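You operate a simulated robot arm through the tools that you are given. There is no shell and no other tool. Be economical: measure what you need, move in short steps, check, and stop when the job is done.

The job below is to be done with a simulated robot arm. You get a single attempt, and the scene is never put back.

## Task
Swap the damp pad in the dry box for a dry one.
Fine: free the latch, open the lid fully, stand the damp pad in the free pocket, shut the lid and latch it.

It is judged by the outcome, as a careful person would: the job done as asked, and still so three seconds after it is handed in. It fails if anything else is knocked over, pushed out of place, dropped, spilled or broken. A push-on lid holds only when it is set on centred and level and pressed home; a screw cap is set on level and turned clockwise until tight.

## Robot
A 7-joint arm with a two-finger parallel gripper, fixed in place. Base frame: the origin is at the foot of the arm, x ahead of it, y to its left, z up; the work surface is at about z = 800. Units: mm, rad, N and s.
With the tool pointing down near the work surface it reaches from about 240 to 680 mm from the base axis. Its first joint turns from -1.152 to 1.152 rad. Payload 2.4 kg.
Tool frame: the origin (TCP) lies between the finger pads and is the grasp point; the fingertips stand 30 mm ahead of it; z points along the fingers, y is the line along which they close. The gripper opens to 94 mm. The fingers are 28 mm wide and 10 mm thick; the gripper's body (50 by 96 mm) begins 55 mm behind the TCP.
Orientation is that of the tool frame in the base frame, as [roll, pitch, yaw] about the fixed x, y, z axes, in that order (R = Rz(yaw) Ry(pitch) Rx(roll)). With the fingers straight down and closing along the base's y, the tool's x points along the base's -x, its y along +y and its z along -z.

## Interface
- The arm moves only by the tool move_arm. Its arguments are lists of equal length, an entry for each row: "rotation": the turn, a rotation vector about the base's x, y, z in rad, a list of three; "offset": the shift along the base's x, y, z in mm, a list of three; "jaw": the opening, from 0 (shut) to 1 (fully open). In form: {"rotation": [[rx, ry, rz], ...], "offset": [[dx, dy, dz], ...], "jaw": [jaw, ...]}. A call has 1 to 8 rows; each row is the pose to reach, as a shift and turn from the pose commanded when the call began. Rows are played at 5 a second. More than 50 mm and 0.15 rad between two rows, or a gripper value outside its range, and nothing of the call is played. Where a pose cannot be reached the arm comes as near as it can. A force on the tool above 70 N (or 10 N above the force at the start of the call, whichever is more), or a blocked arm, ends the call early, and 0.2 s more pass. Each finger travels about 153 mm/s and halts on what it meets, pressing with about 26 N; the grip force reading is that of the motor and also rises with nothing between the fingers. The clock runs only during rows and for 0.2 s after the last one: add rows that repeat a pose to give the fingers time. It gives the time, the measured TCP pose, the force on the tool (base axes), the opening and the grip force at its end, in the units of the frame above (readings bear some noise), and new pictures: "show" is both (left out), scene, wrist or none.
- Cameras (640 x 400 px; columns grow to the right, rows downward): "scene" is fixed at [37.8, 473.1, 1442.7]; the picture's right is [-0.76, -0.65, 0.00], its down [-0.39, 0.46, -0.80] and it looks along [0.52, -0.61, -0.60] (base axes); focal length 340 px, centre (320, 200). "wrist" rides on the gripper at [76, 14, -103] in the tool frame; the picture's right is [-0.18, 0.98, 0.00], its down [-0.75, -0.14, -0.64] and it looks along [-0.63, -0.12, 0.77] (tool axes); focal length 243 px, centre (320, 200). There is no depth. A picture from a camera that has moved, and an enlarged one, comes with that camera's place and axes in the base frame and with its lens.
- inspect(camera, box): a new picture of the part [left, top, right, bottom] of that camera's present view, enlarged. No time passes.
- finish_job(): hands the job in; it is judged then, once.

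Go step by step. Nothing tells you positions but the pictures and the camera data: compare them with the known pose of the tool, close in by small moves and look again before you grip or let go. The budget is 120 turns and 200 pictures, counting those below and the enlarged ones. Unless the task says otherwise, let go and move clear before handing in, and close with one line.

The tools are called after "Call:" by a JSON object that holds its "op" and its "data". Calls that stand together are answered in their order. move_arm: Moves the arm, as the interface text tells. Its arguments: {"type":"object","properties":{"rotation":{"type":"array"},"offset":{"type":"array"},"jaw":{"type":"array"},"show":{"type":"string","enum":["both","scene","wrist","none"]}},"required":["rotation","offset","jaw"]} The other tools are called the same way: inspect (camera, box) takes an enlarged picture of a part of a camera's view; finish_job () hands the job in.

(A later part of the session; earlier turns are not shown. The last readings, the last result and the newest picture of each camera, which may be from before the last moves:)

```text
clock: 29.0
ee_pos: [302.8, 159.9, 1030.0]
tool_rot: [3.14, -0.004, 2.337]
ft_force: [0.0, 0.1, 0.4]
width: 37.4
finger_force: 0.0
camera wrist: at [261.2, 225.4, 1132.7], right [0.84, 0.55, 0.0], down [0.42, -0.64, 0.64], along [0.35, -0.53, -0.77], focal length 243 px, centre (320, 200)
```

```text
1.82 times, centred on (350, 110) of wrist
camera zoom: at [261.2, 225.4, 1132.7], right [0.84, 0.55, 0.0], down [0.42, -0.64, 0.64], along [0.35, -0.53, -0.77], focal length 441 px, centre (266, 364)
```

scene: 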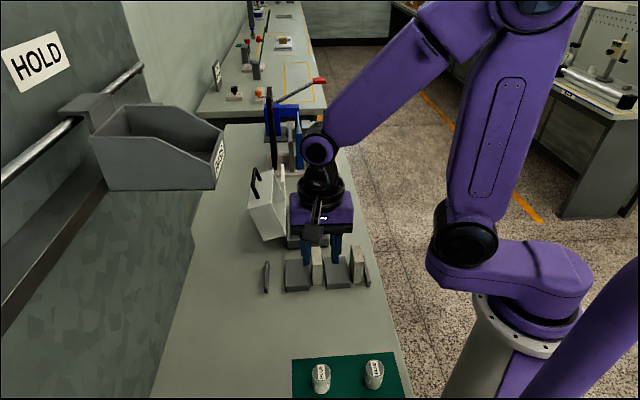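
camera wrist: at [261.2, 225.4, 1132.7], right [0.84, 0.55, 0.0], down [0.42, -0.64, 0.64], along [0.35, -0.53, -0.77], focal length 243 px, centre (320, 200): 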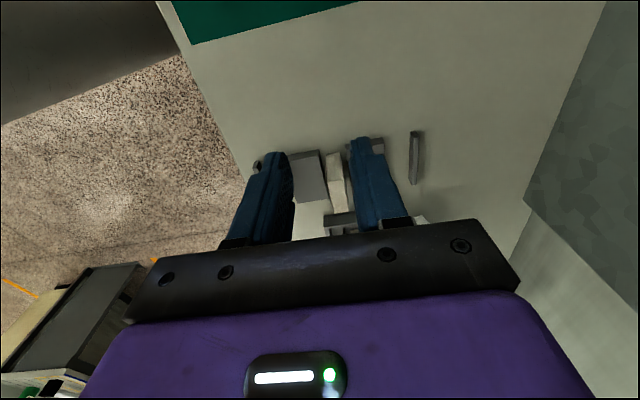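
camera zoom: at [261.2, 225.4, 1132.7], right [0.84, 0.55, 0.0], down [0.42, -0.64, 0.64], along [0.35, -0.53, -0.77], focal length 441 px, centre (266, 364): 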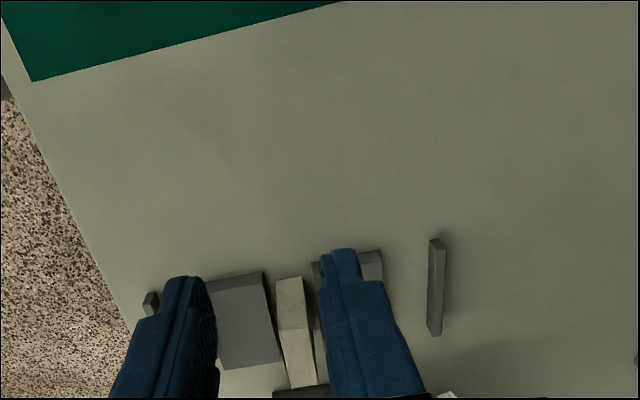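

Call:
{"op": "move_arm", "data": {"rotation": [[0, 0, 0], [0, 0, 0], [0, 0, 0]], "offset": [[30, -25, 0], [60, -50, 0], [85, -75, -10]], "jaw": [0.4, 0.4, 0.4], "show": "wrist"}}

Call:
{"op": "inspect", "data": {"camera": "wrist", "box": [170, 0, 470, 200]}}

```text
clock: 29.8
ee_pos: [386.9, 86.1, 1022.0]
tool_rot: [3.14, -0.001, 2.339]
ft_force: [-0.1, 0.0, 0.0]
width: 37.6
finger_force: 0.1
camera wrist: at [346.6, 151.3, 1124.4], right [0.84, 0.55, 0.0], down [0.42, -0.64, 0.64], along [0.35, -0.53, -0.77], focal length 243 px, centre (320, 200)
```

wrist: 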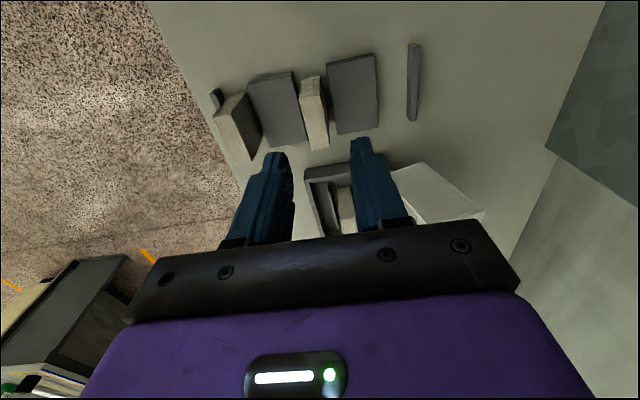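

```text
2.00 times, centred on (320, 100) of wrist
camera zoom: at [346.6, 151.3, 1124.4], right [0.84, 0.55, 0.0], down [0.42, -0.64, 0.64], along [0.35, -0.53, -0.77], focal length 485 px, centre (320, 400)
```

zoom: 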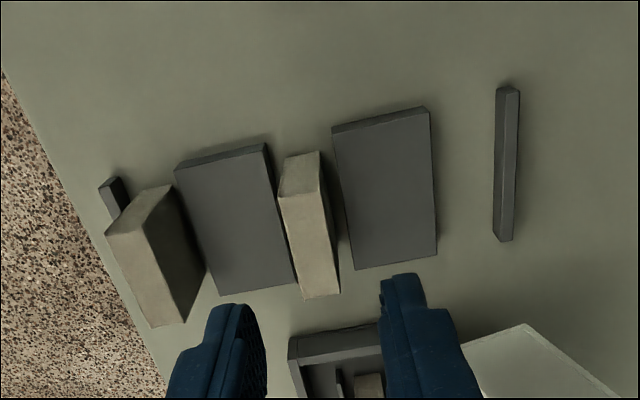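

Now I'll view the rack and box from the -h side, where the pads' labels face.

Call:
{"op": "move_arm", "data": {"rotation": [[0, 0, 0.145], [0, 0, 0.29], [0, 0, 0.435], [0, 0, 0.58], [0, 0, 0.725], [0, 0, 0.87]], "offset": [[-15, -15, 10], [-30, -40, 10], [-45, -70, 10], [-60, -100, 10], [-75, -130, 10], [-80, -150, 10]], "jaw": [0.4, 0.6, 0.8, 1, 1, 1], "show": "none"}}

Call:
{"op": "move_arm", "data": {"rotation": [[0, 0, 0.145], [0, 0, 0.29], [0, 0, 0.435], [0, 0, 0.58], [0, 0, 0.7]], "offset": [[0, -5, 0], [0, -10, 0], [0, -15, 0], [0, -20, 0], [0, -20, 0]], "jaw": [1, 1, 1, 1, 1], "show": "wrist"}}

Call:
{"op": "inspect", "data": {"camera": "wrist", "box": [230, 0, 430, 200]}}

```text
clock: 31.2
ee_pos: [306.2, -60.0, 1031.2]
tool_rot: [3.14, -0.002, -3.071]
ft_force: [0.1, -0.3, -0.8]
width: 93.8
finger_force: 0.1
```

```text
clock: 32.4
ee_pos: [305.1, -81.8, 1030.0]
tool_rot: [3.14, -0.001, -2.372]
ft_force: [0.1, -0.1, -0.1]
width: 94.1
finger_force: 0.1
camera wrist: at [242.5, -123.7, 1132.7], right [-0.55, 0.83, 0.0], down [0.64, 0.42, 0.64], along [0.53, 0.35, -0.77], focal length 243 px, centre (320, 200)
```

wrist: 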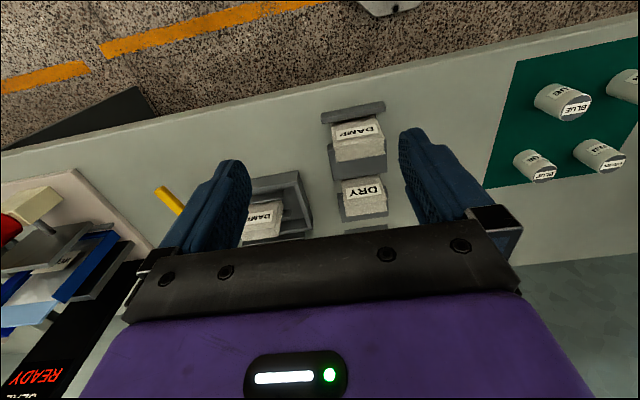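

```text
2.00 times, centred on (330, 100) of wrist
camera zoom: at [242.5, -123.7, 1132.7], right [-0.55, 0.83, 0.0], down [0.64, 0.42, 0.64], along [0.53, 0.35, -0.77], focal length 485 px, centre (300, 400)
```

zoom: 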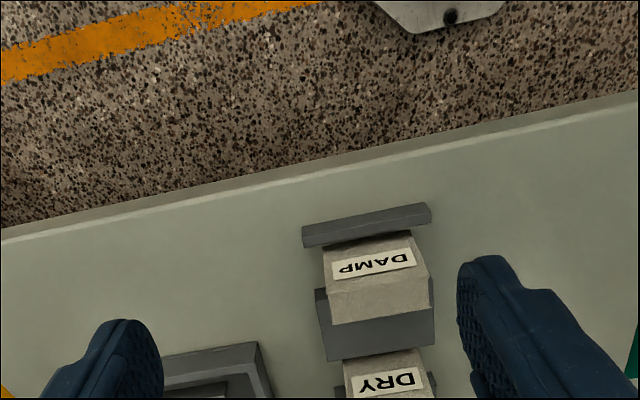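

Labels: rack centre is DRY, rack right is DAMP, and the box pad is DAMP. The free pocket is at about (464,132). I'll turn back and look at the box pad from above.

Call:
{"op": "move_arm", "data": {"rotation": [[0, 0, -0.145], [0, 0, -0.29], [0, 0, -0.435], [0, 0, -0.58], [0, 0, -0.725], [0, 0, -0.87]], "offset": [[35, 5, 10], [70, 10, 20], [105, 20, 20], [140, 30, 20], [175, 35, 20], [200, 42, 20]], "jaw": [1, 1, 1, 1, 1, 1], "show": "none"}}

Call:
{"op": "move_arm", "data": {"rotation": [[0, 0, -0.145], [0, 0, -0.29], [0, 0, -0.435], [0, 0, -0.58], [0, 0, -0.7]], "offset": [[5, 0, 0], [10, 0, 0], [13, 0, 0], [13, 0, -10], [13, 0, -20]], "jaw": [1, 0.8, 0.7, 0.6, 0.6], "show": "both"}}

Call:
{"op": "inspect", "data": {"camera": "wrist", "box": [200, 0, 440, 200]}}

```text
clock: 33.8
ee_pos: [505.6, -39.4, 1049.8]
tool_rot: [3.139, -0.001, 3.035]
ft_force: [-0.4, -0.9, -0.6]
width: 93.7
finger_force: 0.1
```

```text
clock: 35.0
ee_pos: [520.1, -41.8, 1032.1]
tool_rot: [3.139, 0.0, 2.336]
ft_force: [-0.3, 0.0, 0.1]
width: 56.3
finger_force: 0.0
camera wrist: at [478.9, 24.0, 1132.9], right [0.84, 0.55, 0.0], down [0.42, -0.64, 0.64], along [0.35, -0.54, -0.77], focal length 243 px, centre (320, 200)
```

scene: 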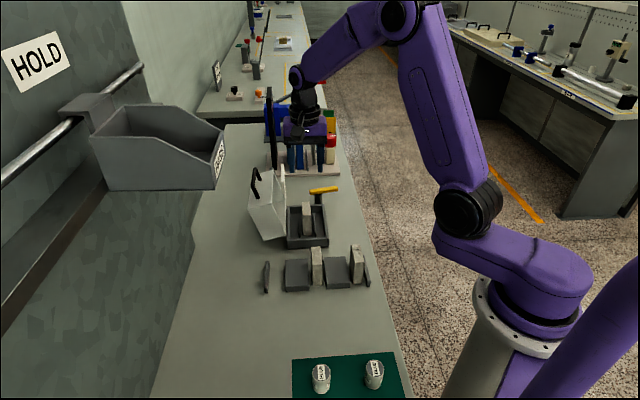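
wrist: 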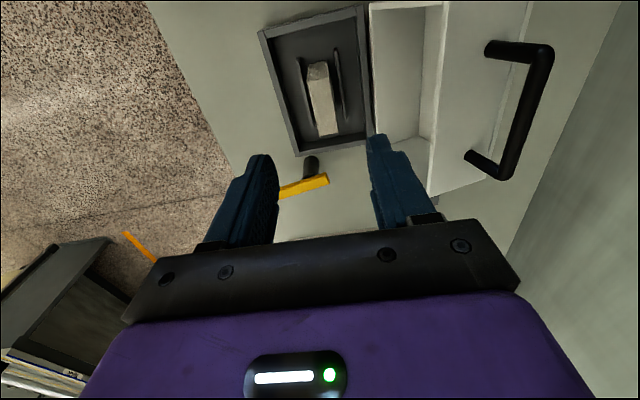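

```text
2.00 times, centred on (320, 100) of wrist
camera zoom: at [478.9, 24.0, 1132.9], right [0.84, 0.55, 0.0], down [0.42, -0.64, 0.64], along [0.35, -0.54, -0.77], focal length 485 px, centre (320, 400)
```

zoom: 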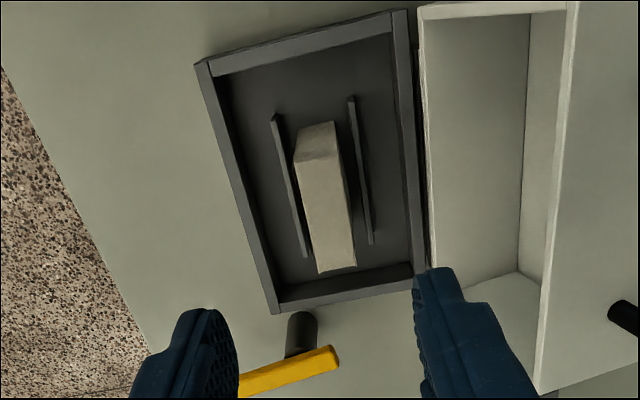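

The box pad measures about 56×21 mm on top, centred at about (530,-48), with the top around z 884. I'll line up above it.

Call:
{"op": "move_arm", "data": {"rotation": [[0, 0, 0], [0, 0, 0.01], [0, 0, 0.018]], "offset": [[9.6, -6.5, -30], [9.6, -6.5, -65], [9.6, -6.5, -105]], "jaw": [0.6, 0.6, 0.6], "show": "none"}}

Call:
{"op": "inspect", "data": {"camera": "wrist", "box": [200, 0, 440, 220]}}

Call:
{"op": "inspect", "data": {"camera": "scene", "box": [250, 130, 370, 260]}}

```text
clock: 35.8
ee_pos: [528.2, -53.1, 922.2]
tool_rot: [3.139, 0.0, 2.355]
ft_force: [0.5, 0.7, -0.1]
width: 56.6
finger_force: 0.2
```

```text
1.82 times, centred on (320, 110) of wrist
camera zoom: at [486.0, 12.8, 1026.5], right [0.83, 0.56, 0.0], down [0.43, -0.63, 0.64], along [0.36, -0.53, -0.77], focal length 441 px, centre (320, 364)
```

zoom: 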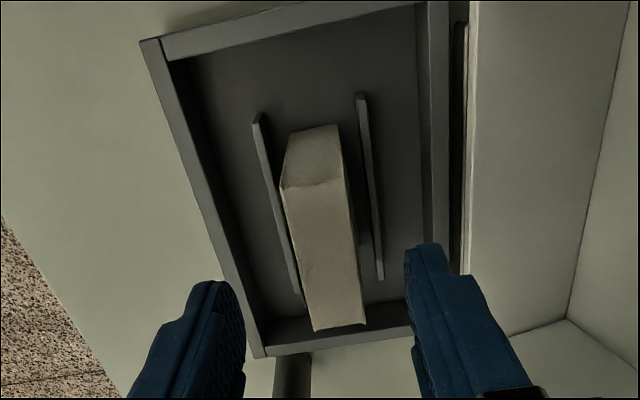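

```text
3.08 times, centred on (310, 195) of scene
camera zoom: at [37.8, 473.1, 1442.7], right [-0.76, -0.65, 0.0], down [-0.39, 0.46, -0.8], along [0.52, -0.61, -0.6], focal length 1047 px, centre (351, 215)
```

zoom: 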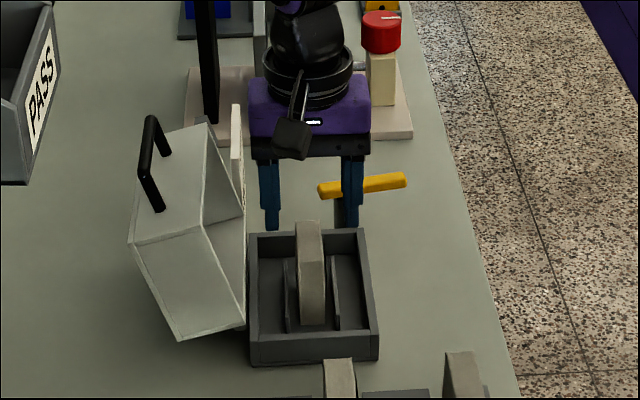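

Call:
{"op": "move_arm", "data": {"rotation": [[0, 0, 0], [0, 0, 0], [0, 0, 0]], "offset": [[0, 4, -15], [0, 4, -30], [0, 4, -48]], "jaw": [0.6, 0.6, 0.6], "show": "none"}}

Call:
{"op": "inspect", "data": {"camera": "wrist", "box": [200, 0, 440, 240]}}

Call:
{"op": "inspect", "data": {"camera": "scene", "box": [250, 130, 370, 260]}}

```text
clock: 36.6
ee_pos: [527.8, -44.2, 877.8]
tool_rot: [3.141, -0.002, 2.355]
ft_force: [0.0, 0.4, -0.6]
width: 56.4
finger_force: 0.0
```

```text
1.67 times, centred on (320, 120) of wrist
camera zoom: at [486.0, 21.0, 979.7], right [0.83, 0.56, 0.0], down [0.43, -0.63, 0.64], along [0.36, -0.53, -0.77], focal length 404 px, centre (320, 333)
```

zoom: 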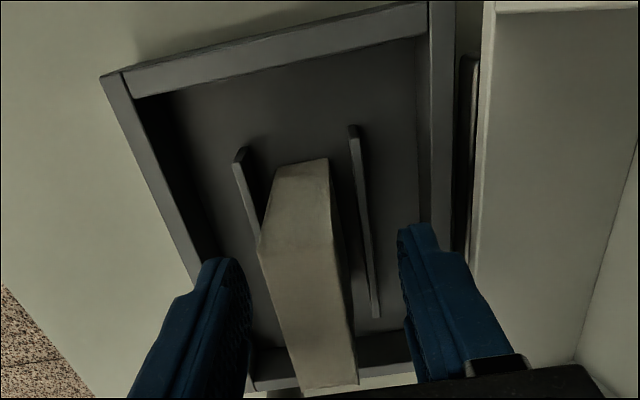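

```text
3.08 times, centred on (310, 195) of scene
camera zoom: at [37.8, 473.1, 1442.7], right [-0.76, -0.65, 0.0], down [-0.39, 0.46, -0.8], along [0.52, -0.61, -0.6], focal length 1047 px, centre (351, 215)
```

zoom: 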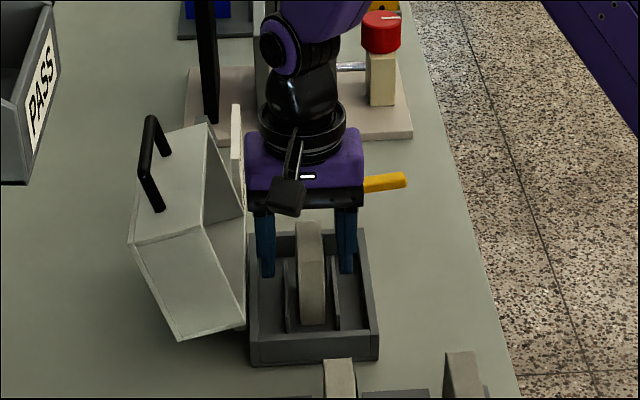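

Call:
{"op": "move_arm", "data": {"rotation": [[0, 0, 0], [0, 0, 0], [0, 0, 0], [0, 0, 0], [0, 0, 0]], "offset": [[-2.2, -2.1, -4], [-2.2, -2.1, -4], [-2.2, -2.1, -4], [-2.2, -2.1, -4], [-2.2, -2.1, -4]], "jaw": [0.5, 0.4, 0.3, 0.15, 0.15], "show": "none"}}

Call:
{"op": "inspect", "data": {"camera": "wrist", "box": [200, 0, 440, 240]}}

```text
clock: 37.8
ee_pos: [525.1, -45.5, 873.8]
tool_rot: [3.141, 0.0, 2.355]
ft_force: [-0.1, 0.5, 0.7]
width: 29.7
finger_force: 25.6
```

```text
1.67 times, centred on (320, 120) of wrist
camera zoom: at [483.5, 18.3, 976.0], right [0.83, 0.56, 0.0], down [0.43, -0.63, 0.64], along [0.36, -0.53, -0.77], focal length 404 px, centre (320, 333)
```

zoom: 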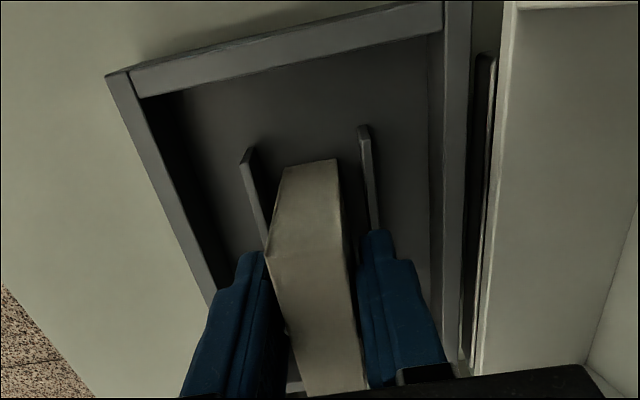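

The grip stopped at 29.7 mm, so I'll lift slightly to confirm it really holds the pad.

Call:
{"op": "move_arm", "data": {"rotation": [[0, 0, 0], [0, 0, 0], [0, 0, 0]], "offset": [[0, 0, 0], [0, 0, 6], [0, 0, 12]], "jaw": [0.1, 0.1, 0.1], "show": "none"}}

Call:
{"op": "inspect", "data": {"camera": "wrist", "box": [200, 0, 440, 240]}}

Call:
{"op": "inspect", "data": {"camera": "scene", "box": [270, 160, 350, 260]}}

```text
clock: 38.6
ee_pos: [525.0, -46.6, 885.6]
tool_rot: [3.139, -0.001, 2.357]
ft_force: [0.5, -0.1, -0.6]
width: 29.8
finger_force: 26.2
```

```text
1.67 times, centred on (320, 120) of wrist
camera zoom: at [483.3, 18.0, 988.7], right [0.83, 0.56, 0.0], down [0.43, -0.63, 0.64], along [0.36, -0.53, -0.77], focal length 404 px, centre (320, 333)
```

zoom: 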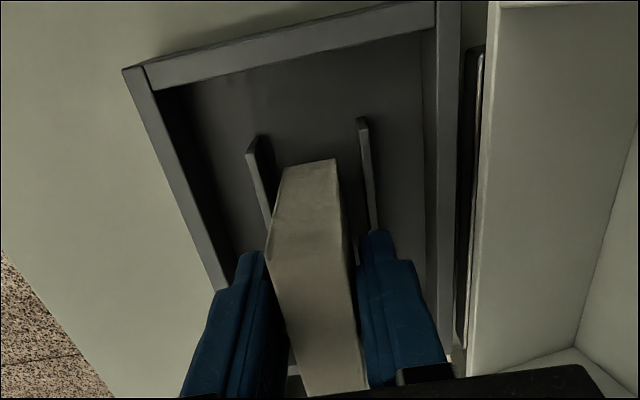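

```text
4.00 times, centred on (310, 210) of scene
camera zoom: at [37.8, 473.1, 1442.7], right [-0.76, -0.65, 0.0], down [-0.39, 0.46, -0.8], along [0.52, -0.61, -0.6], focal length 1361 px, centre (360, 160)
```

zoom: 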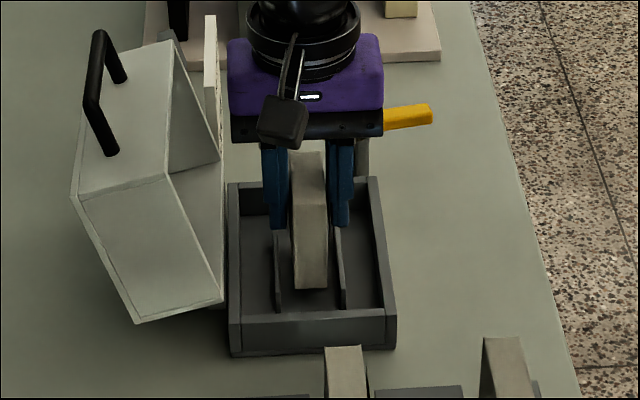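

The pad is held. I'll lift it clear, move along -l past the lid, then out over the free pocket.

Call:
{"op": "move_arm", "data": {"rotation": [[0, 0, 0], [0, 0, 0], [0, 0, 0], [0, 0, 0], [0, 0, 0], [0, 0, 0], [0, 0, 0]], "offset": [[0, 0, 40], [0, 0, 80], [0, 0, 118], [-30, 31.4, 118], [-60, 62.8, 118], [-90, 94.2, 118], [-120.3, 125.6, 118]], "jaw": [0.1, 0.1, 0.1, 0.1, 0.1, 0.1, 0.1], "show": "scene"}}

```text
clock: 40.2
ee_pos: [404.4, 83.0, 1004.2]
tool_rot: [3.139, -0.002, 2.354]
ft_force: [-0.2, 0.1, -0.5]
width: 29.6
finger_force: 25.8
```

scene: 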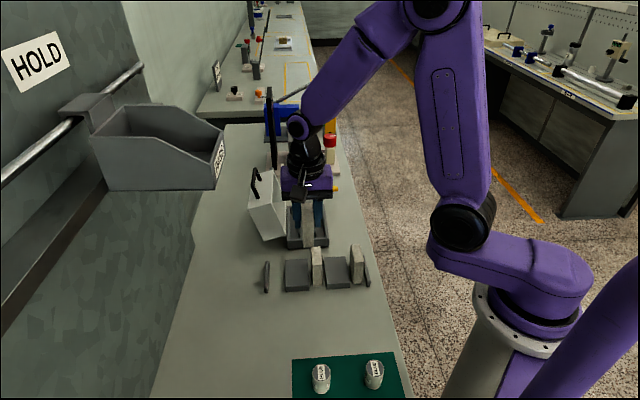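

Call:
{"op": "move_arm", "data": {"rotation": [[0, 0, 0], [0, 0, 0], [0, 0, 0]], "offset": [[28, 26, 0], [57.5, 52, 0], [57.5, 52, -35]], "jaw": [0.1, 0.1, 0.1], "show": "both"}}

Call:
{"op": "inspect", "data": {"camera": "scene", "box": [240, 180, 380, 320]}}

Call:
{"op": "inspect", "data": {"camera": "wrist", "box": [150, 0, 450, 240]}}

```text
clock: 41.0
ee_pos: [463.0, 136.3, 969.5]
tool_rot: [3.139, -0.002, 2.356]
ft_force: [-1.2, -0.3, 0.1]
width: 29.4
finger_force: 25.9
camera wrist: at [420.6, 200.5, 1073.2], right [0.83, 0.56, 0.0], down [0.43, -0.63, 0.64], along [0.36, -0.53, -0.77], focal length 243 px, centre (320, 200)
```

scene: 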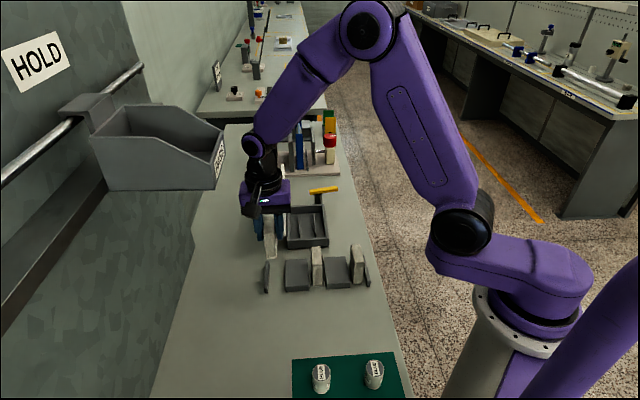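
wrist: 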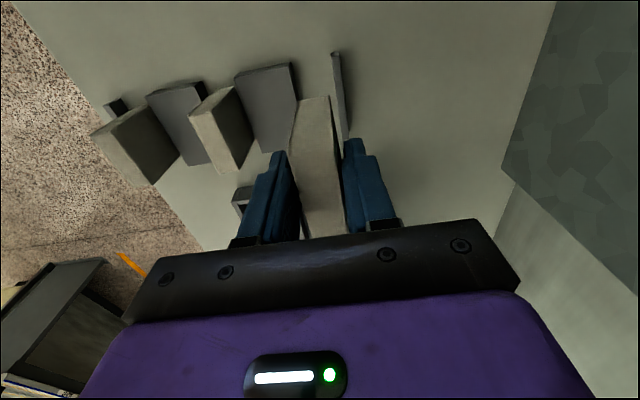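

```text
2.86 times, centred on (310, 250) of scene
camera zoom: at [37.8, 473.1, 1442.7], right [-0.76, -0.65, 0.0], down [-0.39, 0.46, -0.8], along [0.52, -0.61, -0.6], focal length 972 px, centre (349, 57)
```

zoom: 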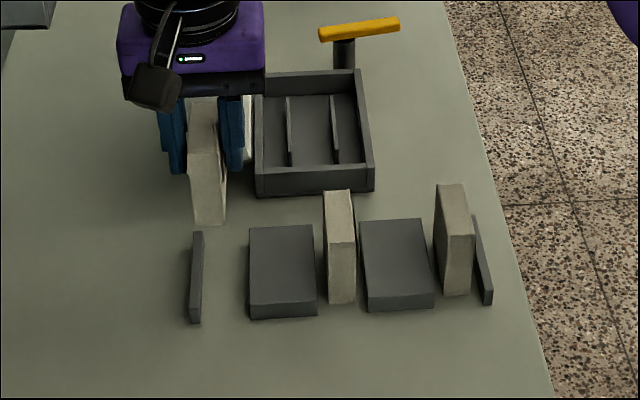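

```text
1.67 times, centred on (300, 120) of wrist
camera zoom: at [420.6, 200.5, 1073.2], right [0.83, 0.56, 0.0], down [0.43, -0.63, 0.64], along [0.36, -0.53, -0.77], focal length 404 px, centre (353, 333)
```

zoom: 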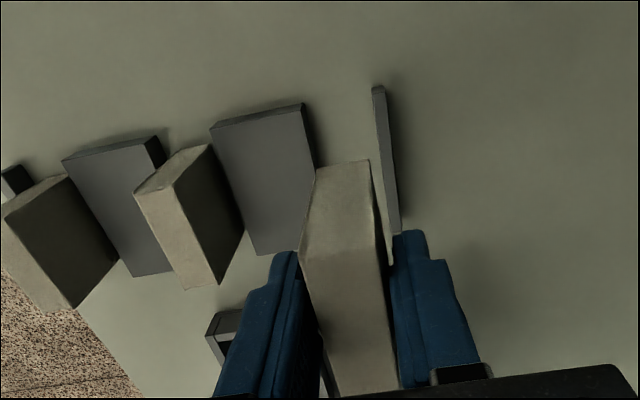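

The alignment is good; it needs a 2 mm shift toward -h. I'll descend toward the pocket.

Call:
{"op": "move_arm", "data": {"rotation": [[0, 0, 0], [0, 0, 0], [0, 0, 0], [0, 0, 0]], "offset": [[-1.5, -1.5, -20], [-1.5, -1.5, -45], [-1.5, -1.5, -65], [-1.5, -1.5, -84]], "jaw": [0.1, 0.1, 0.1, 0.1], "show": "none"}}

Call:
{"op": "inspect", "data": {"camera": "scene", "box": [240, 180, 380, 320]}}

Call:
{"op": "inspect", "data": {"camera": "wrist", "box": [150, 0, 450, 240]}}

```text
clock: 42.0
ee_pos: [463.3, 130.5, 882.9]
tool_rot: [-3.141, -0.001, 2.357]
ft_force: [-0.3, 0.2, -0.6]
width: 29.5
finger_force: 25.7
```

```text
2.86 times, centred on (310, 250) of scene
camera zoom: at [37.8, 473.1, 1442.7], right [-0.76, -0.65, 0.0], down [-0.39, 0.46, -0.8], along [0.52, -0.61, -0.6], focal length 972 px, centre (349, 57)
```

zoom: 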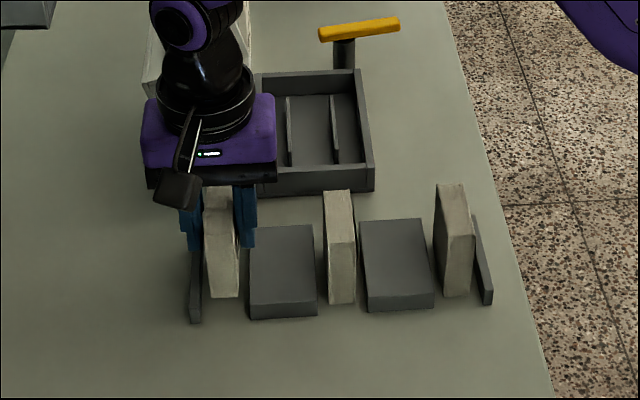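

```text
1.67 times, centred on (300, 120) of wrist
camera zoom: at [419.8, 195.2, 986.5], right [0.83, 0.56, 0.0], down [0.43, -0.63, 0.64], along [0.36, -0.53, -0.77], focal length 404 px, centre (353, 333)
```

zoom: 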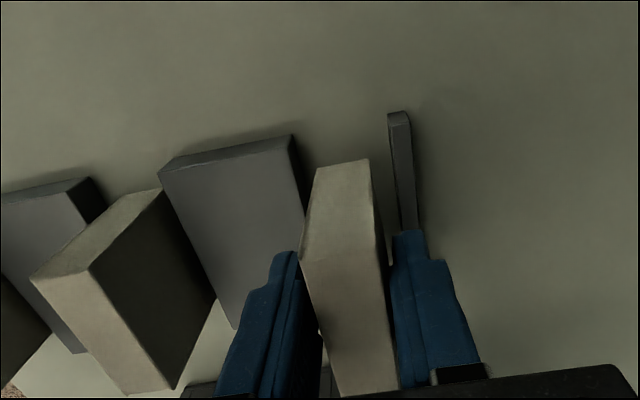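

Call:
{"op": "move_arm", "data": {"rotation": [[0, 0, 0], [0, 0, 0], [0, 0, 0]], "offset": [[0, 0, -4], [0, 0, -7], [0, 0, -9]], "jaw": [0.1, 0.1, 0.1], "show": "none"}}

Call:
{"op": "move_arm", "data": {"rotation": [[0, 0, 0], [0, 0, 0]], "offset": [[0, 0, -1.5], [0, 0, -3]], "jaw": [0.1, 0.1], "show": "none"}}

Call:
{"op": "inspect", "data": {"camera": "scene", "box": [240, 220, 340, 320]}}

```text
clock: 42.8
ee_pos: [462.2, 130.7, 875.7]
tool_rot: [3.14, -0.001, 2.355]
ft_force: [0.2, -0.5, 0.0]
width: 29.5
finger_force: 26.1
```

```text
clock: 43.4
ee_pos: [462.1, 129.9, 872.5]
tool_rot: [3.14, -0.003, 2.355]
ft_force: [-0.2, -0.4, -0.9]
width: 29.5
finger_force: 25.9
```

```text
4.00 times, centred on (290, 270) of scene
camera zoom: at [37.8, 473.1, 1442.7], right [-0.76, -0.65, 0.0], down [-0.39, 0.46, -0.8], along [0.52, -0.61, -0.6], focal length 1361 px, centre (440, -80)
```

zoom: 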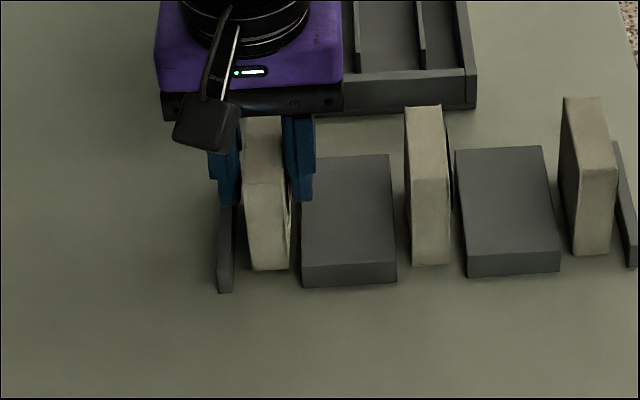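

Call:
{"op": "move_arm", "data": {"rotation": [[0, 0, 0], [0, 0, 0]], "offset": [[0, 0, -1.5], [0, 0, -3]], "jaw": [0.1, 0.1], "show": "none"}}

Call:
{"op": "move_arm", "data": {"rotation": [[0, 0, 0], [0, 0, 0]], "offset": [[0, 0, -1], [0, 0, -2]], "jaw": [0.1, 0.1], "show": "none"}}

```text
clock: 44.0
ee_pos: [462.3, 129.5, 868.2]
tool_rot: [3.139, -0.001, 2.355]
ft_force: [-0.3, -0.5, -0.1]
width: 29.4
finger_force: 26.2
```

```text
clock: 44.6
ee_pos: [463.1, 129.2, 867.3]
tool_rot: [3.14, -0.002, 2.356]
ft_force: [-0.2, 0.1, 0.4]
width: 29.7
finger_force: 25.8
```

Call:
{"op": "move_arm", "data": {"rotation": [[0, 0, 0], [0, 0, 0]], "offset": [[0, 0, -1], [0, 0, -2]], "jaw": [0.1, 0.1], "show": "none"}}

Call:
{"op": "inspect", "data": {"camera": "scene", "box": [250, 240, 330, 300]}}

```text
clock: 45.2
ee_pos: [462.3, 130.7, 867.3]
tool_rot: [3.136, 0.002, 2.357]
ft_force: [-2.9, 3.1, 29.9]
width: 29.7
finger_force: 25.6
```

```text
6.67 times, centred on (290, 270) of scene
camera zoom: at [37.3, 473.1, 1442.7], right [-0.76, -0.65, 0.0], down [-0.39, 0.46, -0.8], along [0.52, -0.61, -0.6], focal length 2268 px, centre (520, -267)
```

zoom: 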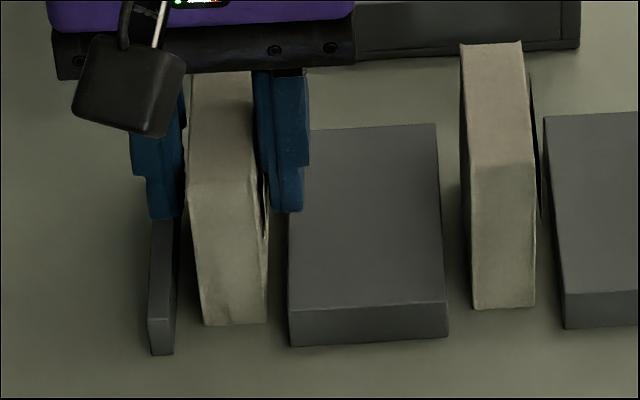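

Contact with the table is made at TCP z≈867. I'll ease off 1 mm, open and rise.

Call:
{"op": "move_arm", "data": {"rotation": [[0, 0, 0], [0, 0, 0], [0, 0, 0], [0, 0, 0], [0, 0, 0], [0, 0, 0], [0, 0, 0]], "offset": [[0, 0, 1.5], [0, 0, 1.5], [0, 0, 1.5], [0, 0, 1.5], [0, 0, 35], [0, 0, 75], [0, 0, 120]], "jaw": [0.1, 0.35, 0.5, 0.5, 0.5, 0.5, 0.5], "show": "none"}}

Call:
{"op": "inspect", "data": {"camera": "scene", "box": [240, 200, 380, 320]}}

Call:
{"op": "inspect", "data": {"camera": "wrist", "box": [150, 0, 450, 240]}}

```text
clock: 46.8
ee_pos: [460.5, 126.2, 982.0]
tool_rot: [-3.14, -0.001, 2.355]
ft_force: [-0.2, 0.2, 0.0]
width: 47.2
finger_force: 0.1
```

```text
3.33 times, centred on (310, 260) of scene
camera zoom: at [37.8, 473.1, 1442.7], right [-0.76, -0.65, 0.0], down [-0.39, 0.46, -0.8], along [0.52, -0.61, -0.6], focal length 1134 px, centre (353, 0)
```

zoom: 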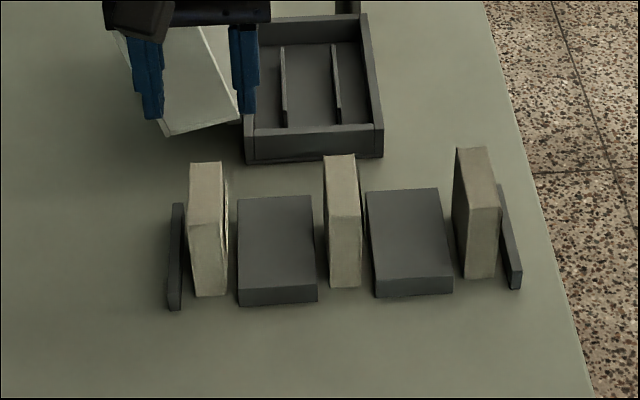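

```text
1.67 times, centred on (300, 120) of wrist
camera zoom: at [417.0, 191.5, 1084.6], right [0.83, 0.56, 0.0], down [0.43, -0.63, 0.64], along [0.36, -0.53, -0.77], focal length 404 px, centre (353, 333)
```

zoom: 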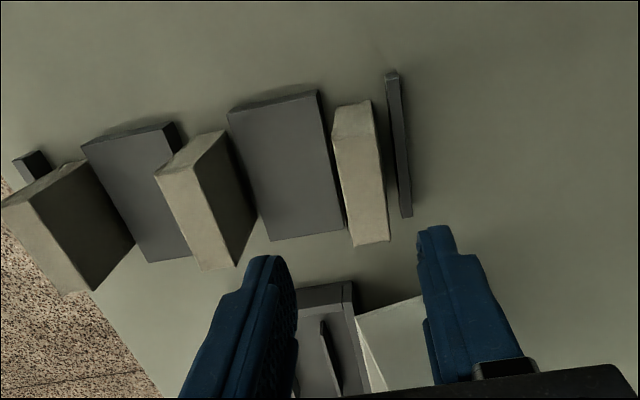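

The damp pad stands in the free pocket. Now I'll line up over the DRY pad at about (400,66).

Call:
{"op": "move_arm", "data": {"rotation": [[0, 0, 0], [0, 0, 0], [0, 0, 0]], "offset": [[-31, -30, 0], [-61.5, -60.5, 0], [-61.5, -60.5, -45]], "jaw": [0.6, 0.6, 0.6], "show": "none"}}

Call:
{"op": "inspect", "data": {"camera": "scene", "box": [240, 180, 380, 320]}}

Call:
{"op": "inspect", "data": {"camera": "wrist", "box": [200, 0, 440, 240]}}

```text
clock: 47.6
ee_pos: [397.8, 66.3, 939.4]
tool_rot: [3.141, -0.001, 2.356]
ft_force: [-0.9, 0.4, -1.0]
width: 56.5
finger_force: 0.1
```

```text
2.86 times, centred on (310, 250) of scene
camera zoom: at [37.8, 473.1, 1442.7], right [-0.76, -0.65, 0.0], down [-0.39, 0.46, -0.8], along [0.52, -0.61, -0.6], focal length 972 px, centre (349, 57)
```

zoom: 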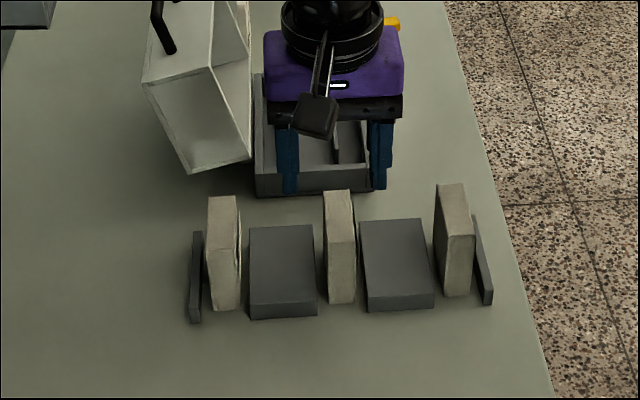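

```text
1.67 times, centred on (320, 120) of wrist
camera zoom: at [355.6, 131.7, 1042.9], right [0.83, 0.56, 0.0], down [0.43, -0.63, 0.64], along [0.36, -0.53, -0.77], focal length 404 px, centre (320, 333)
```

zoom: 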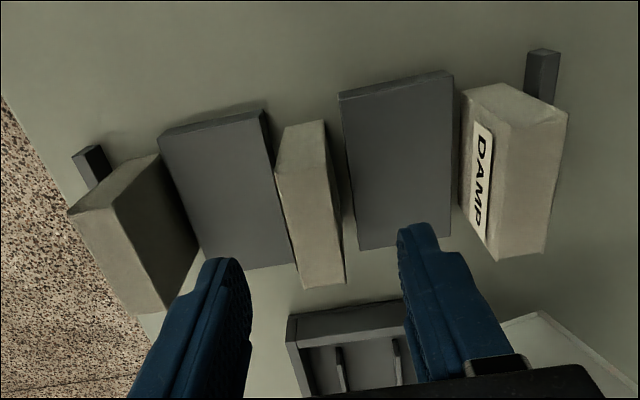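

Call:
{"op": "move_arm", "data": {"rotation": [[0, 0, 0], [0, 0, 0], [0, 0, 0]], "offset": [[-3, -2.9, -25], [-3, -2.9, -48], [-3, -2.9, -66]], "jaw": [0.6, 0.6, 0.6], "show": "none"}}

Call:
{"op": "inspect", "data": {"camera": "scene", "box": [260, 200, 380, 310]}}

Call:
{"op": "inspect", "data": {"camera": "wrist", "box": [200, 0, 440, 240]}}

```text
clock: 48.4
ee_pos: [398.6, 65.8, 872.6]
tool_rot: [3.139, -0.002, 2.356]
ft_force: [0.8, 0.3, 0.8]
width: 56.2
finger_force: 0.0
```

```text
3.64 times, centred on (320, 255) of scene
camera zoom: at [37.8, 473.1, 1442.7], right [-0.76, -0.65, 0.0], down [-0.39, 0.46, -0.8], along [0.52, -0.61, -0.6], focal length 1237 px, centre (320, 0)
```

zoom: 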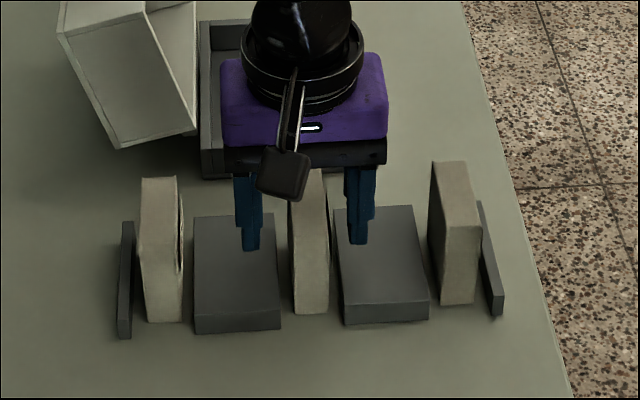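

```text
1.67 times, centred on (320, 120) of wrist
camera zoom: at [355.3, 130.3, 975.4], right [0.83, 0.56, 0.0], down [0.43, -0.63, 0.64], along [0.36, -0.53, -0.77], focal length 404 px, centre (320, 333)
```

zoom: 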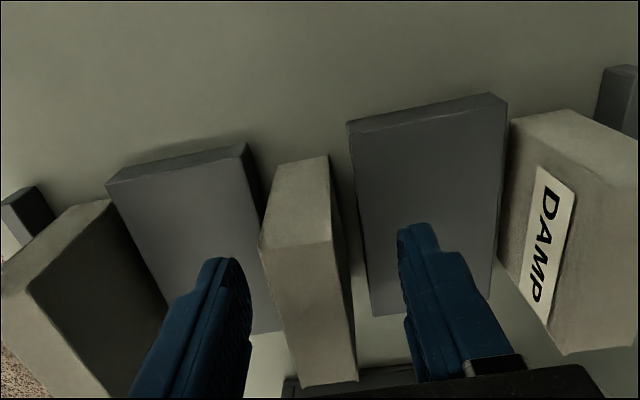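

Call:
{"op": "move_arm", "data": {"rotation": [[0, 0, 0], [0, 0, 0], [0, 0, 0], [0, 0, 0], [0, 0, 0], [0, 0, 0]], "offset": [[-2, -2, -3], [-2, -2, -3], [-2, -2, -3], [-2, -2, -3], [-2, -2, -3], [-2, -2, 9]], "jaw": [0.5, 0.4, 0.3, 0.1, 0.1, 0.1], "show": "none"}}

Call:
{"op": "inspect", "data": {"camera": "scene", "box": [260, 200, 380, 310]}}

Call:
{"op": "inspect", "data": {"camera": "wrist", "box": [200, 0, 440, 240]}}

```text
clock: 49.8
ee_pos: [396.9, 65.9, 883.3]
tool_rot: [3.14, -0.002, 2.357]
ft_force: [-0.4, 0.4, -0.4]
width: 29.7
finger_force: 25.7
```

```text
3.64 times, centred on (320, 255) of scene
camera zoom: at [37.8, 473.1, 1442.7], right [-0.76, -0.65, 0.0], down [-0.39, 0.46, -0.8], along [0.52, -0.61, -0.6], focal length 1237 px, centre (320, 0)
```

zoom: 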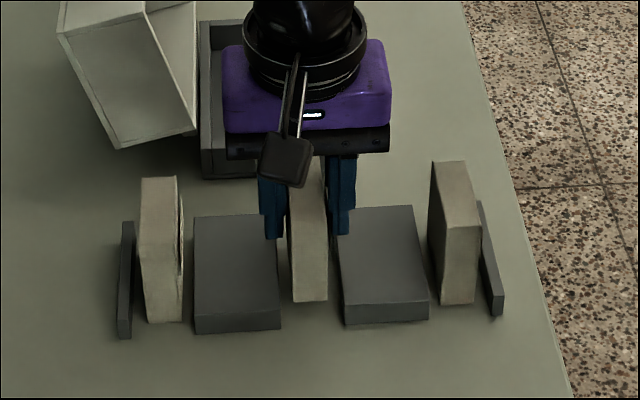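

```text
1.67 times, centred on (320, 120) of wrist
camera zoom: at [354.0, 129.7, 985.8], right [0.83, 0.56, 0.0], down [0.43, -0.63, 0.64], along [0.36, -0.53, -0.77], focal length 404 px, centre (320, 333)
```

zoom: 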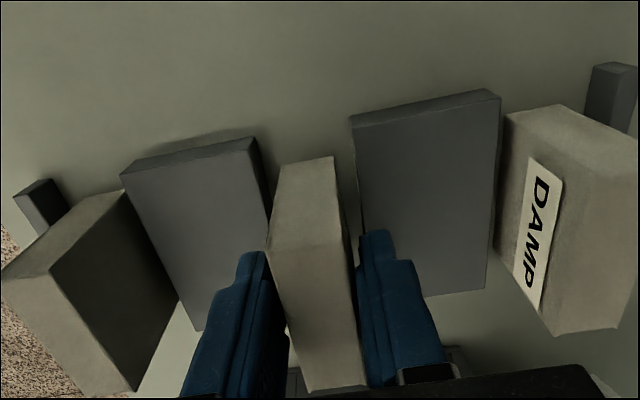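

The DRY pad is held. I'll lift it and carry it to above the box.

Call:
{"op": "move_arm", "data": {"rotation": [[0, 0, 0], [0, 0, 0], [0, 0, 0], [0, 0, 0], [0, 0, 0], [0, 0, 0], [0, 0, 0]], "offset": [[0, 0, 40], [0, 0, 80], [0, 0, 110], [32, -28, 110], [64, -56, 110], [96, -84, 110], [128, -112, 90]], "jaw": [0.1, 0.1, 0.1, 0.1, 0.1, 0.1, 0.1], "show": "none"}}

Call:
{"op": "inspect", "data": {"camera": "scene", "box": [250, 130, 370, 260]}}

Call:
{"op": "inspect", "data": {"camera": "wrist", "box": [200, 0, 440, 240]}}

```text
clock: 51.4
ee_pos: [523.7, -45.8, 973.7]
tool_rot: [3.141, -0.001, 2.356]
ft_force: [0.2, -0.3, -0.2]
width: 29.5
finger_force: 26.4
```

```text
3.08 times, centred on (310, 195) of scene
camera zoom: at [37.8, 473.1, 1442.7], right [-0.76, -0.65, 0.0], down [-0.39, 0.46, -0.8], along [0.52, -0.61, -0.6], focal length 1047 px, centre (351, 215)
```

zoom: 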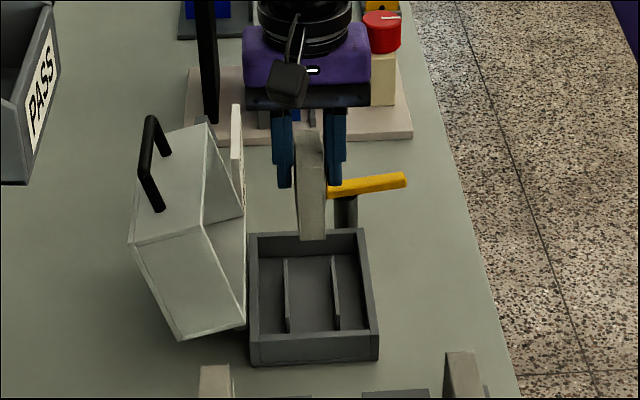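

```text
1.67 times, centred on (320, 120) of wrist
camera zoom: at [481.0, 19.7, 1076.4], right [0.82, 0.57, 0.0], down [0.43, -0.63, 0.64], along [0.36, -0.53, -0.77], focal length 404 px, centre (320, 333)
```

zoom: 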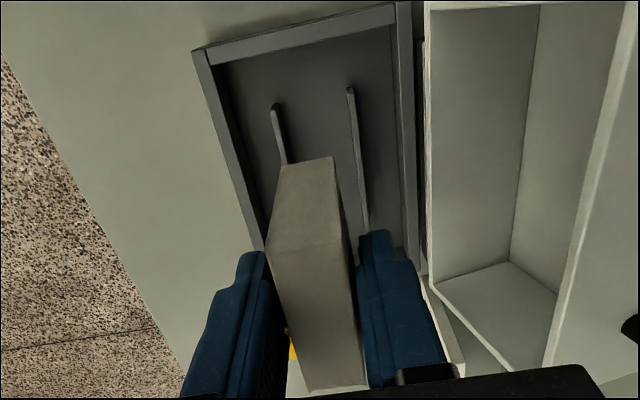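

Call:
{"op": "move_arm", "data": {"rotation": [[0, 0, 0], [0, 0, 0], [0, 0, 0], [0, 0, 0]], "offset": [[2.3, -1.3, -25], [2.3, -1.3, -50], [2.3, -1.3, -72], [2.3, -1.3, -86]], "jaw": [0.1, 0.1, 0.1, 0.1], "show": "none"}}

Call:
{"op": "inspect", "data": {"camera": "scene", "box": [250, 150, 370, 260]}}

Call:
{"op": "inspect", "data": {"camera": "wrist", "box": [200, 0, 440, 240]}}

```text
clock: 52.4
ee_pos: [522.8, -47.2, 886.5]
tool_rot: [3.14, -0.002, 2.357]
ft_force: [0.6, -0.1, -1.1]
width: 29.6
finger_force: 25.4
```

```text
3.64 times, centred on (310, 205) of scene
camera zoom: at [37.8, 473.1, 1442.7], right [-0.76, -0.65, 0.0], down [-0.39, 0.46, -0.8], along [0.52, -0.61, -0.6], focal length 1237 px, centre (356, 182)
```

zoom: 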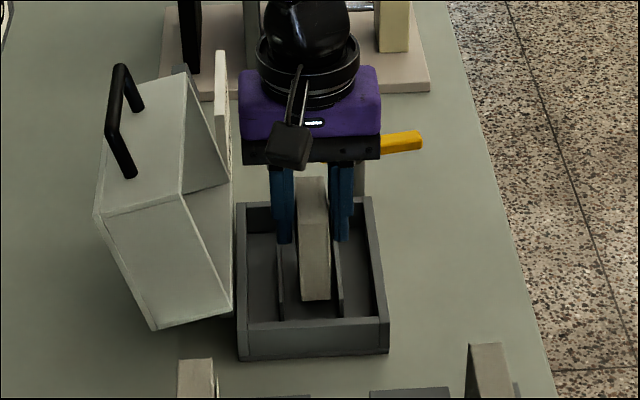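

```text
1.67 times, centred on (320, 120) of wrist
camera zoom: at [481.6, 16.9, 989.9], right [0.83, 0.56, 0.0], down [0.43, -0.63, 0.64], along [0.36, -0.53, -0.77], focal length 404 px, centre (320, 333)
```

zoom: 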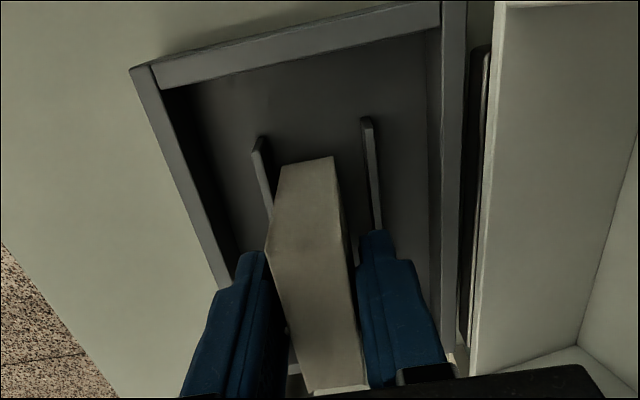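

Call:
{"op": "move_arm", "data": {"rotation": [[0, 0, 0], [0, 0, 0], [0, 0, 0]], "offset": [[1.5, 1.2, -3], [1.5, 1.2, -5], [1.5, 1.2, -7]], "jaw": [0.1, 0.1, 0.1], "show": "none"}}

Call:
{"op": "move_arm", "data": {"rotation": [[0, 0, 0], [0, 0, 0]], "offset": [[0, 0, -1], [0, 0, -2]], "jaw": [0.1, 0.1], "show": "none"}}

```text
clock: 53.2
ee_pos: [526.4, -47.3, 880.2]
tool_rot: [3.14, -0.002, 2.357]
ft_force: [0.0, -0.1, 0.1]
width: 29.6
finger_force: 26.0
```

```text
clock: 53.8
ee_pos: [527.1, -49.2, 878.5]
tool_rot: [3.139, -0.003, 2.356]
ft_force: [0.1, 0.4, -0.7]
width: 29.6
finger_force: 25.3
```

Call:
{"op": "move_arm", "data": {"rotation": [[0, 0, 0], [0, 0, 0]], "offset": [[0, 0, -1], [0, 0, -2]], "jaw": [0.1, 0.1], "show": "none"}}

```text
clock: 54.4
ee_pos: [526.6, -47.0, 876.4]
tool_rot: [3.139, -0.002, 2.355]
ft_force: [-0.7, -0.2, 1.2]
width: 29.6
finger_force: 26.3
```

Call:
{"op": "move_arm", "data": {"rotation": [[0, 0, 0], [0, 0, 0]], "offset": [[0, 0, -1], [0, 0, -2]], "jaw": [0.1, 0.1], "show": "none"}}

```text
clock: 55.0
ee_pos: [526.9, -48.3, 876.3]
tool_rot: [3.141, -0.001, 2.358]
ft_force: [-6.8, 0.7, 24.1]
width: 29.8
finger_force: 26.0
```

The pad is on the box floor. I'll ease off, open and rise.

Call:
{"op": "move_arm", "data": {"rotation": [[0, 0, 0], [0, 0, 0], [0, 0, 0], [0, 0, 0], [0, 0, 0], [0, 0, 0], [0, 0, 0]], "offset": [[0, 0, 1.3], [0, 0, 1.3], [0, 0, 1.3], [0, 0, 1.3], [0, 0, 35], [0, 0, 75], [0, 0, 120]], "jaw": [0.1, 0.35, 0.5, 0.5, 0.5, 0.5, 0.5], "show": "none"}}

Call:
{"op": "inspect", "data": {"camera": "scene", "box": [240, 130, 380, 310]}}

Call:
{"op": "inspect", "data": {"camera": "wrist", "box": [200, 0, 440, 240]}}

```text
clock: 56.6
ee_pos: [528.0, -48.3, 995.1]
tool_rot: [3.14, -0.001, 2.357]
ft_force: [1.1, 0.8, 0.6]
width: 47.1
finger_force: 0.1
```

```text
2.22 times, centred on (310, 220) of scene
camera zoom: at [37.8, 473.1, 1442.7], right [-0.76, -0.65, 0.0], down [-0.39, 0.46, -0.8], along [0.52, -0.61, -0.6], focal length 756 px, centre (342, 156)
```

zoom: 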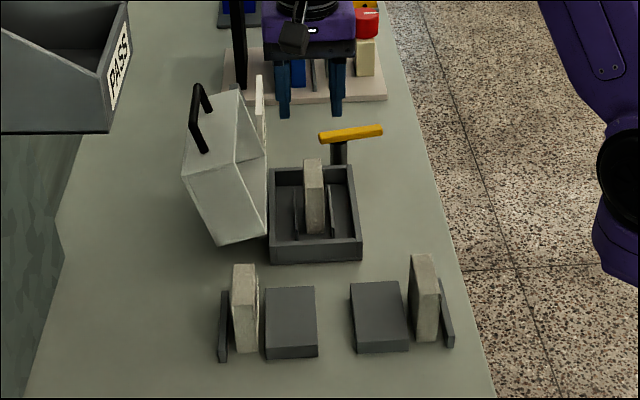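

```text
1.67 times, centred on (320, 120) of wrist
camera zoom: at [485.2, 17.3, 1097.2], right [0.83, 0.56, 0.0], down [0.43, -0.63, 0.64], along [0.36, -0.53, -0.77], focal length 404 px, centre (320, 333)
```

zoom: 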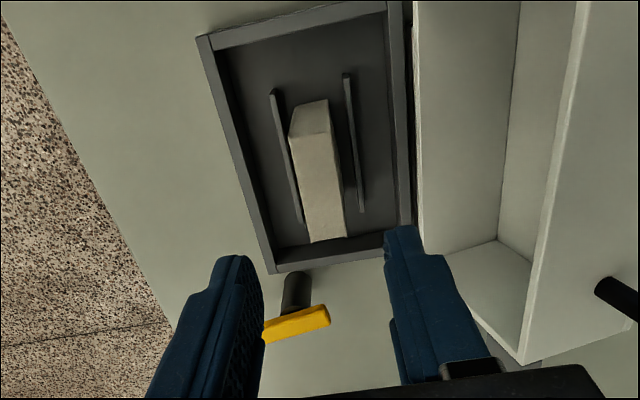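

The swap is done: the DRY pad is in the box and the damp pad is in the pocket. Next I'll go back above the lid handle (bar near (620,40,970)) to close the lid.

Call:
{"op": "move_arm", "data": {"rotation": [[0, 0, 0], [0, 0, 0], [0, 0, -0.01], [0, 0, -0.02], [-0.078, 0.08, -0.02], [-0.155, 0.16, -0.02]], "offset": [[0, 0, 40], [0, 0, 75], [30, 30, 75], [60, 60, 75], [80, 80, 75], [101, 99, 72]], "jaw": [0.4, 0.4, 0.4, 0.4, 0.4, 0.4], "show": "wrist"}}

Call:
{"op": "inspect", "data": {"camera": "scene", "box": [230, 100, 350, 250]}}

```text
clock: 58.0
ee_pos: [627.0, 51.5, 1063.5]
tool_rot: [-2.917, -0.004, 2.335]
ft_force: [0.3, 1.3, -0.4]
width: 37.6
finger_force: 0.1
camera wrist: at [602.1, 132.3, 1161.2], right [0.82, 0.53, -0.22], down [0.53, -0.54, 0.65], along [0.23, -0.65, -0.72], focal length 243 px, centre (320, 200)
```

wrist: 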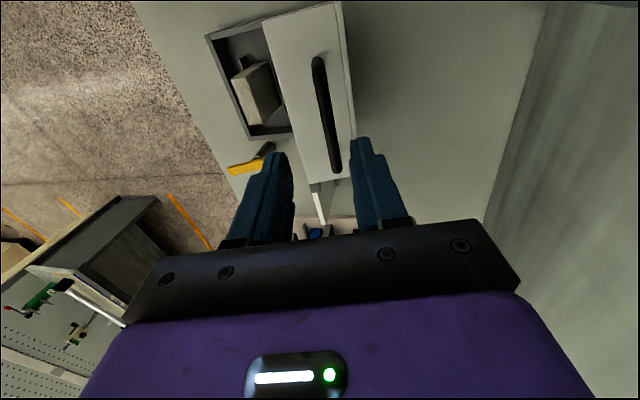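

```text
2.67 times, centred on (290, 175) of scene
camera zoom: at [37.8, 473.1, 1442.7], right [-0.76, -0.65, 0.0], down [-0.39, 0.46, -0.8], along [0.52, -0.61, -0.6], focal length 907 px, centre (400, 267)
```

zoom: 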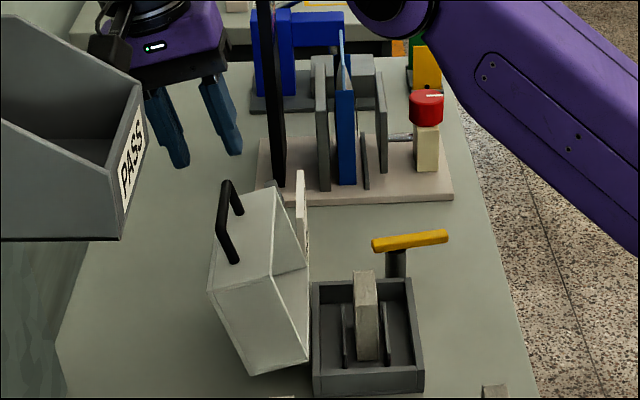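

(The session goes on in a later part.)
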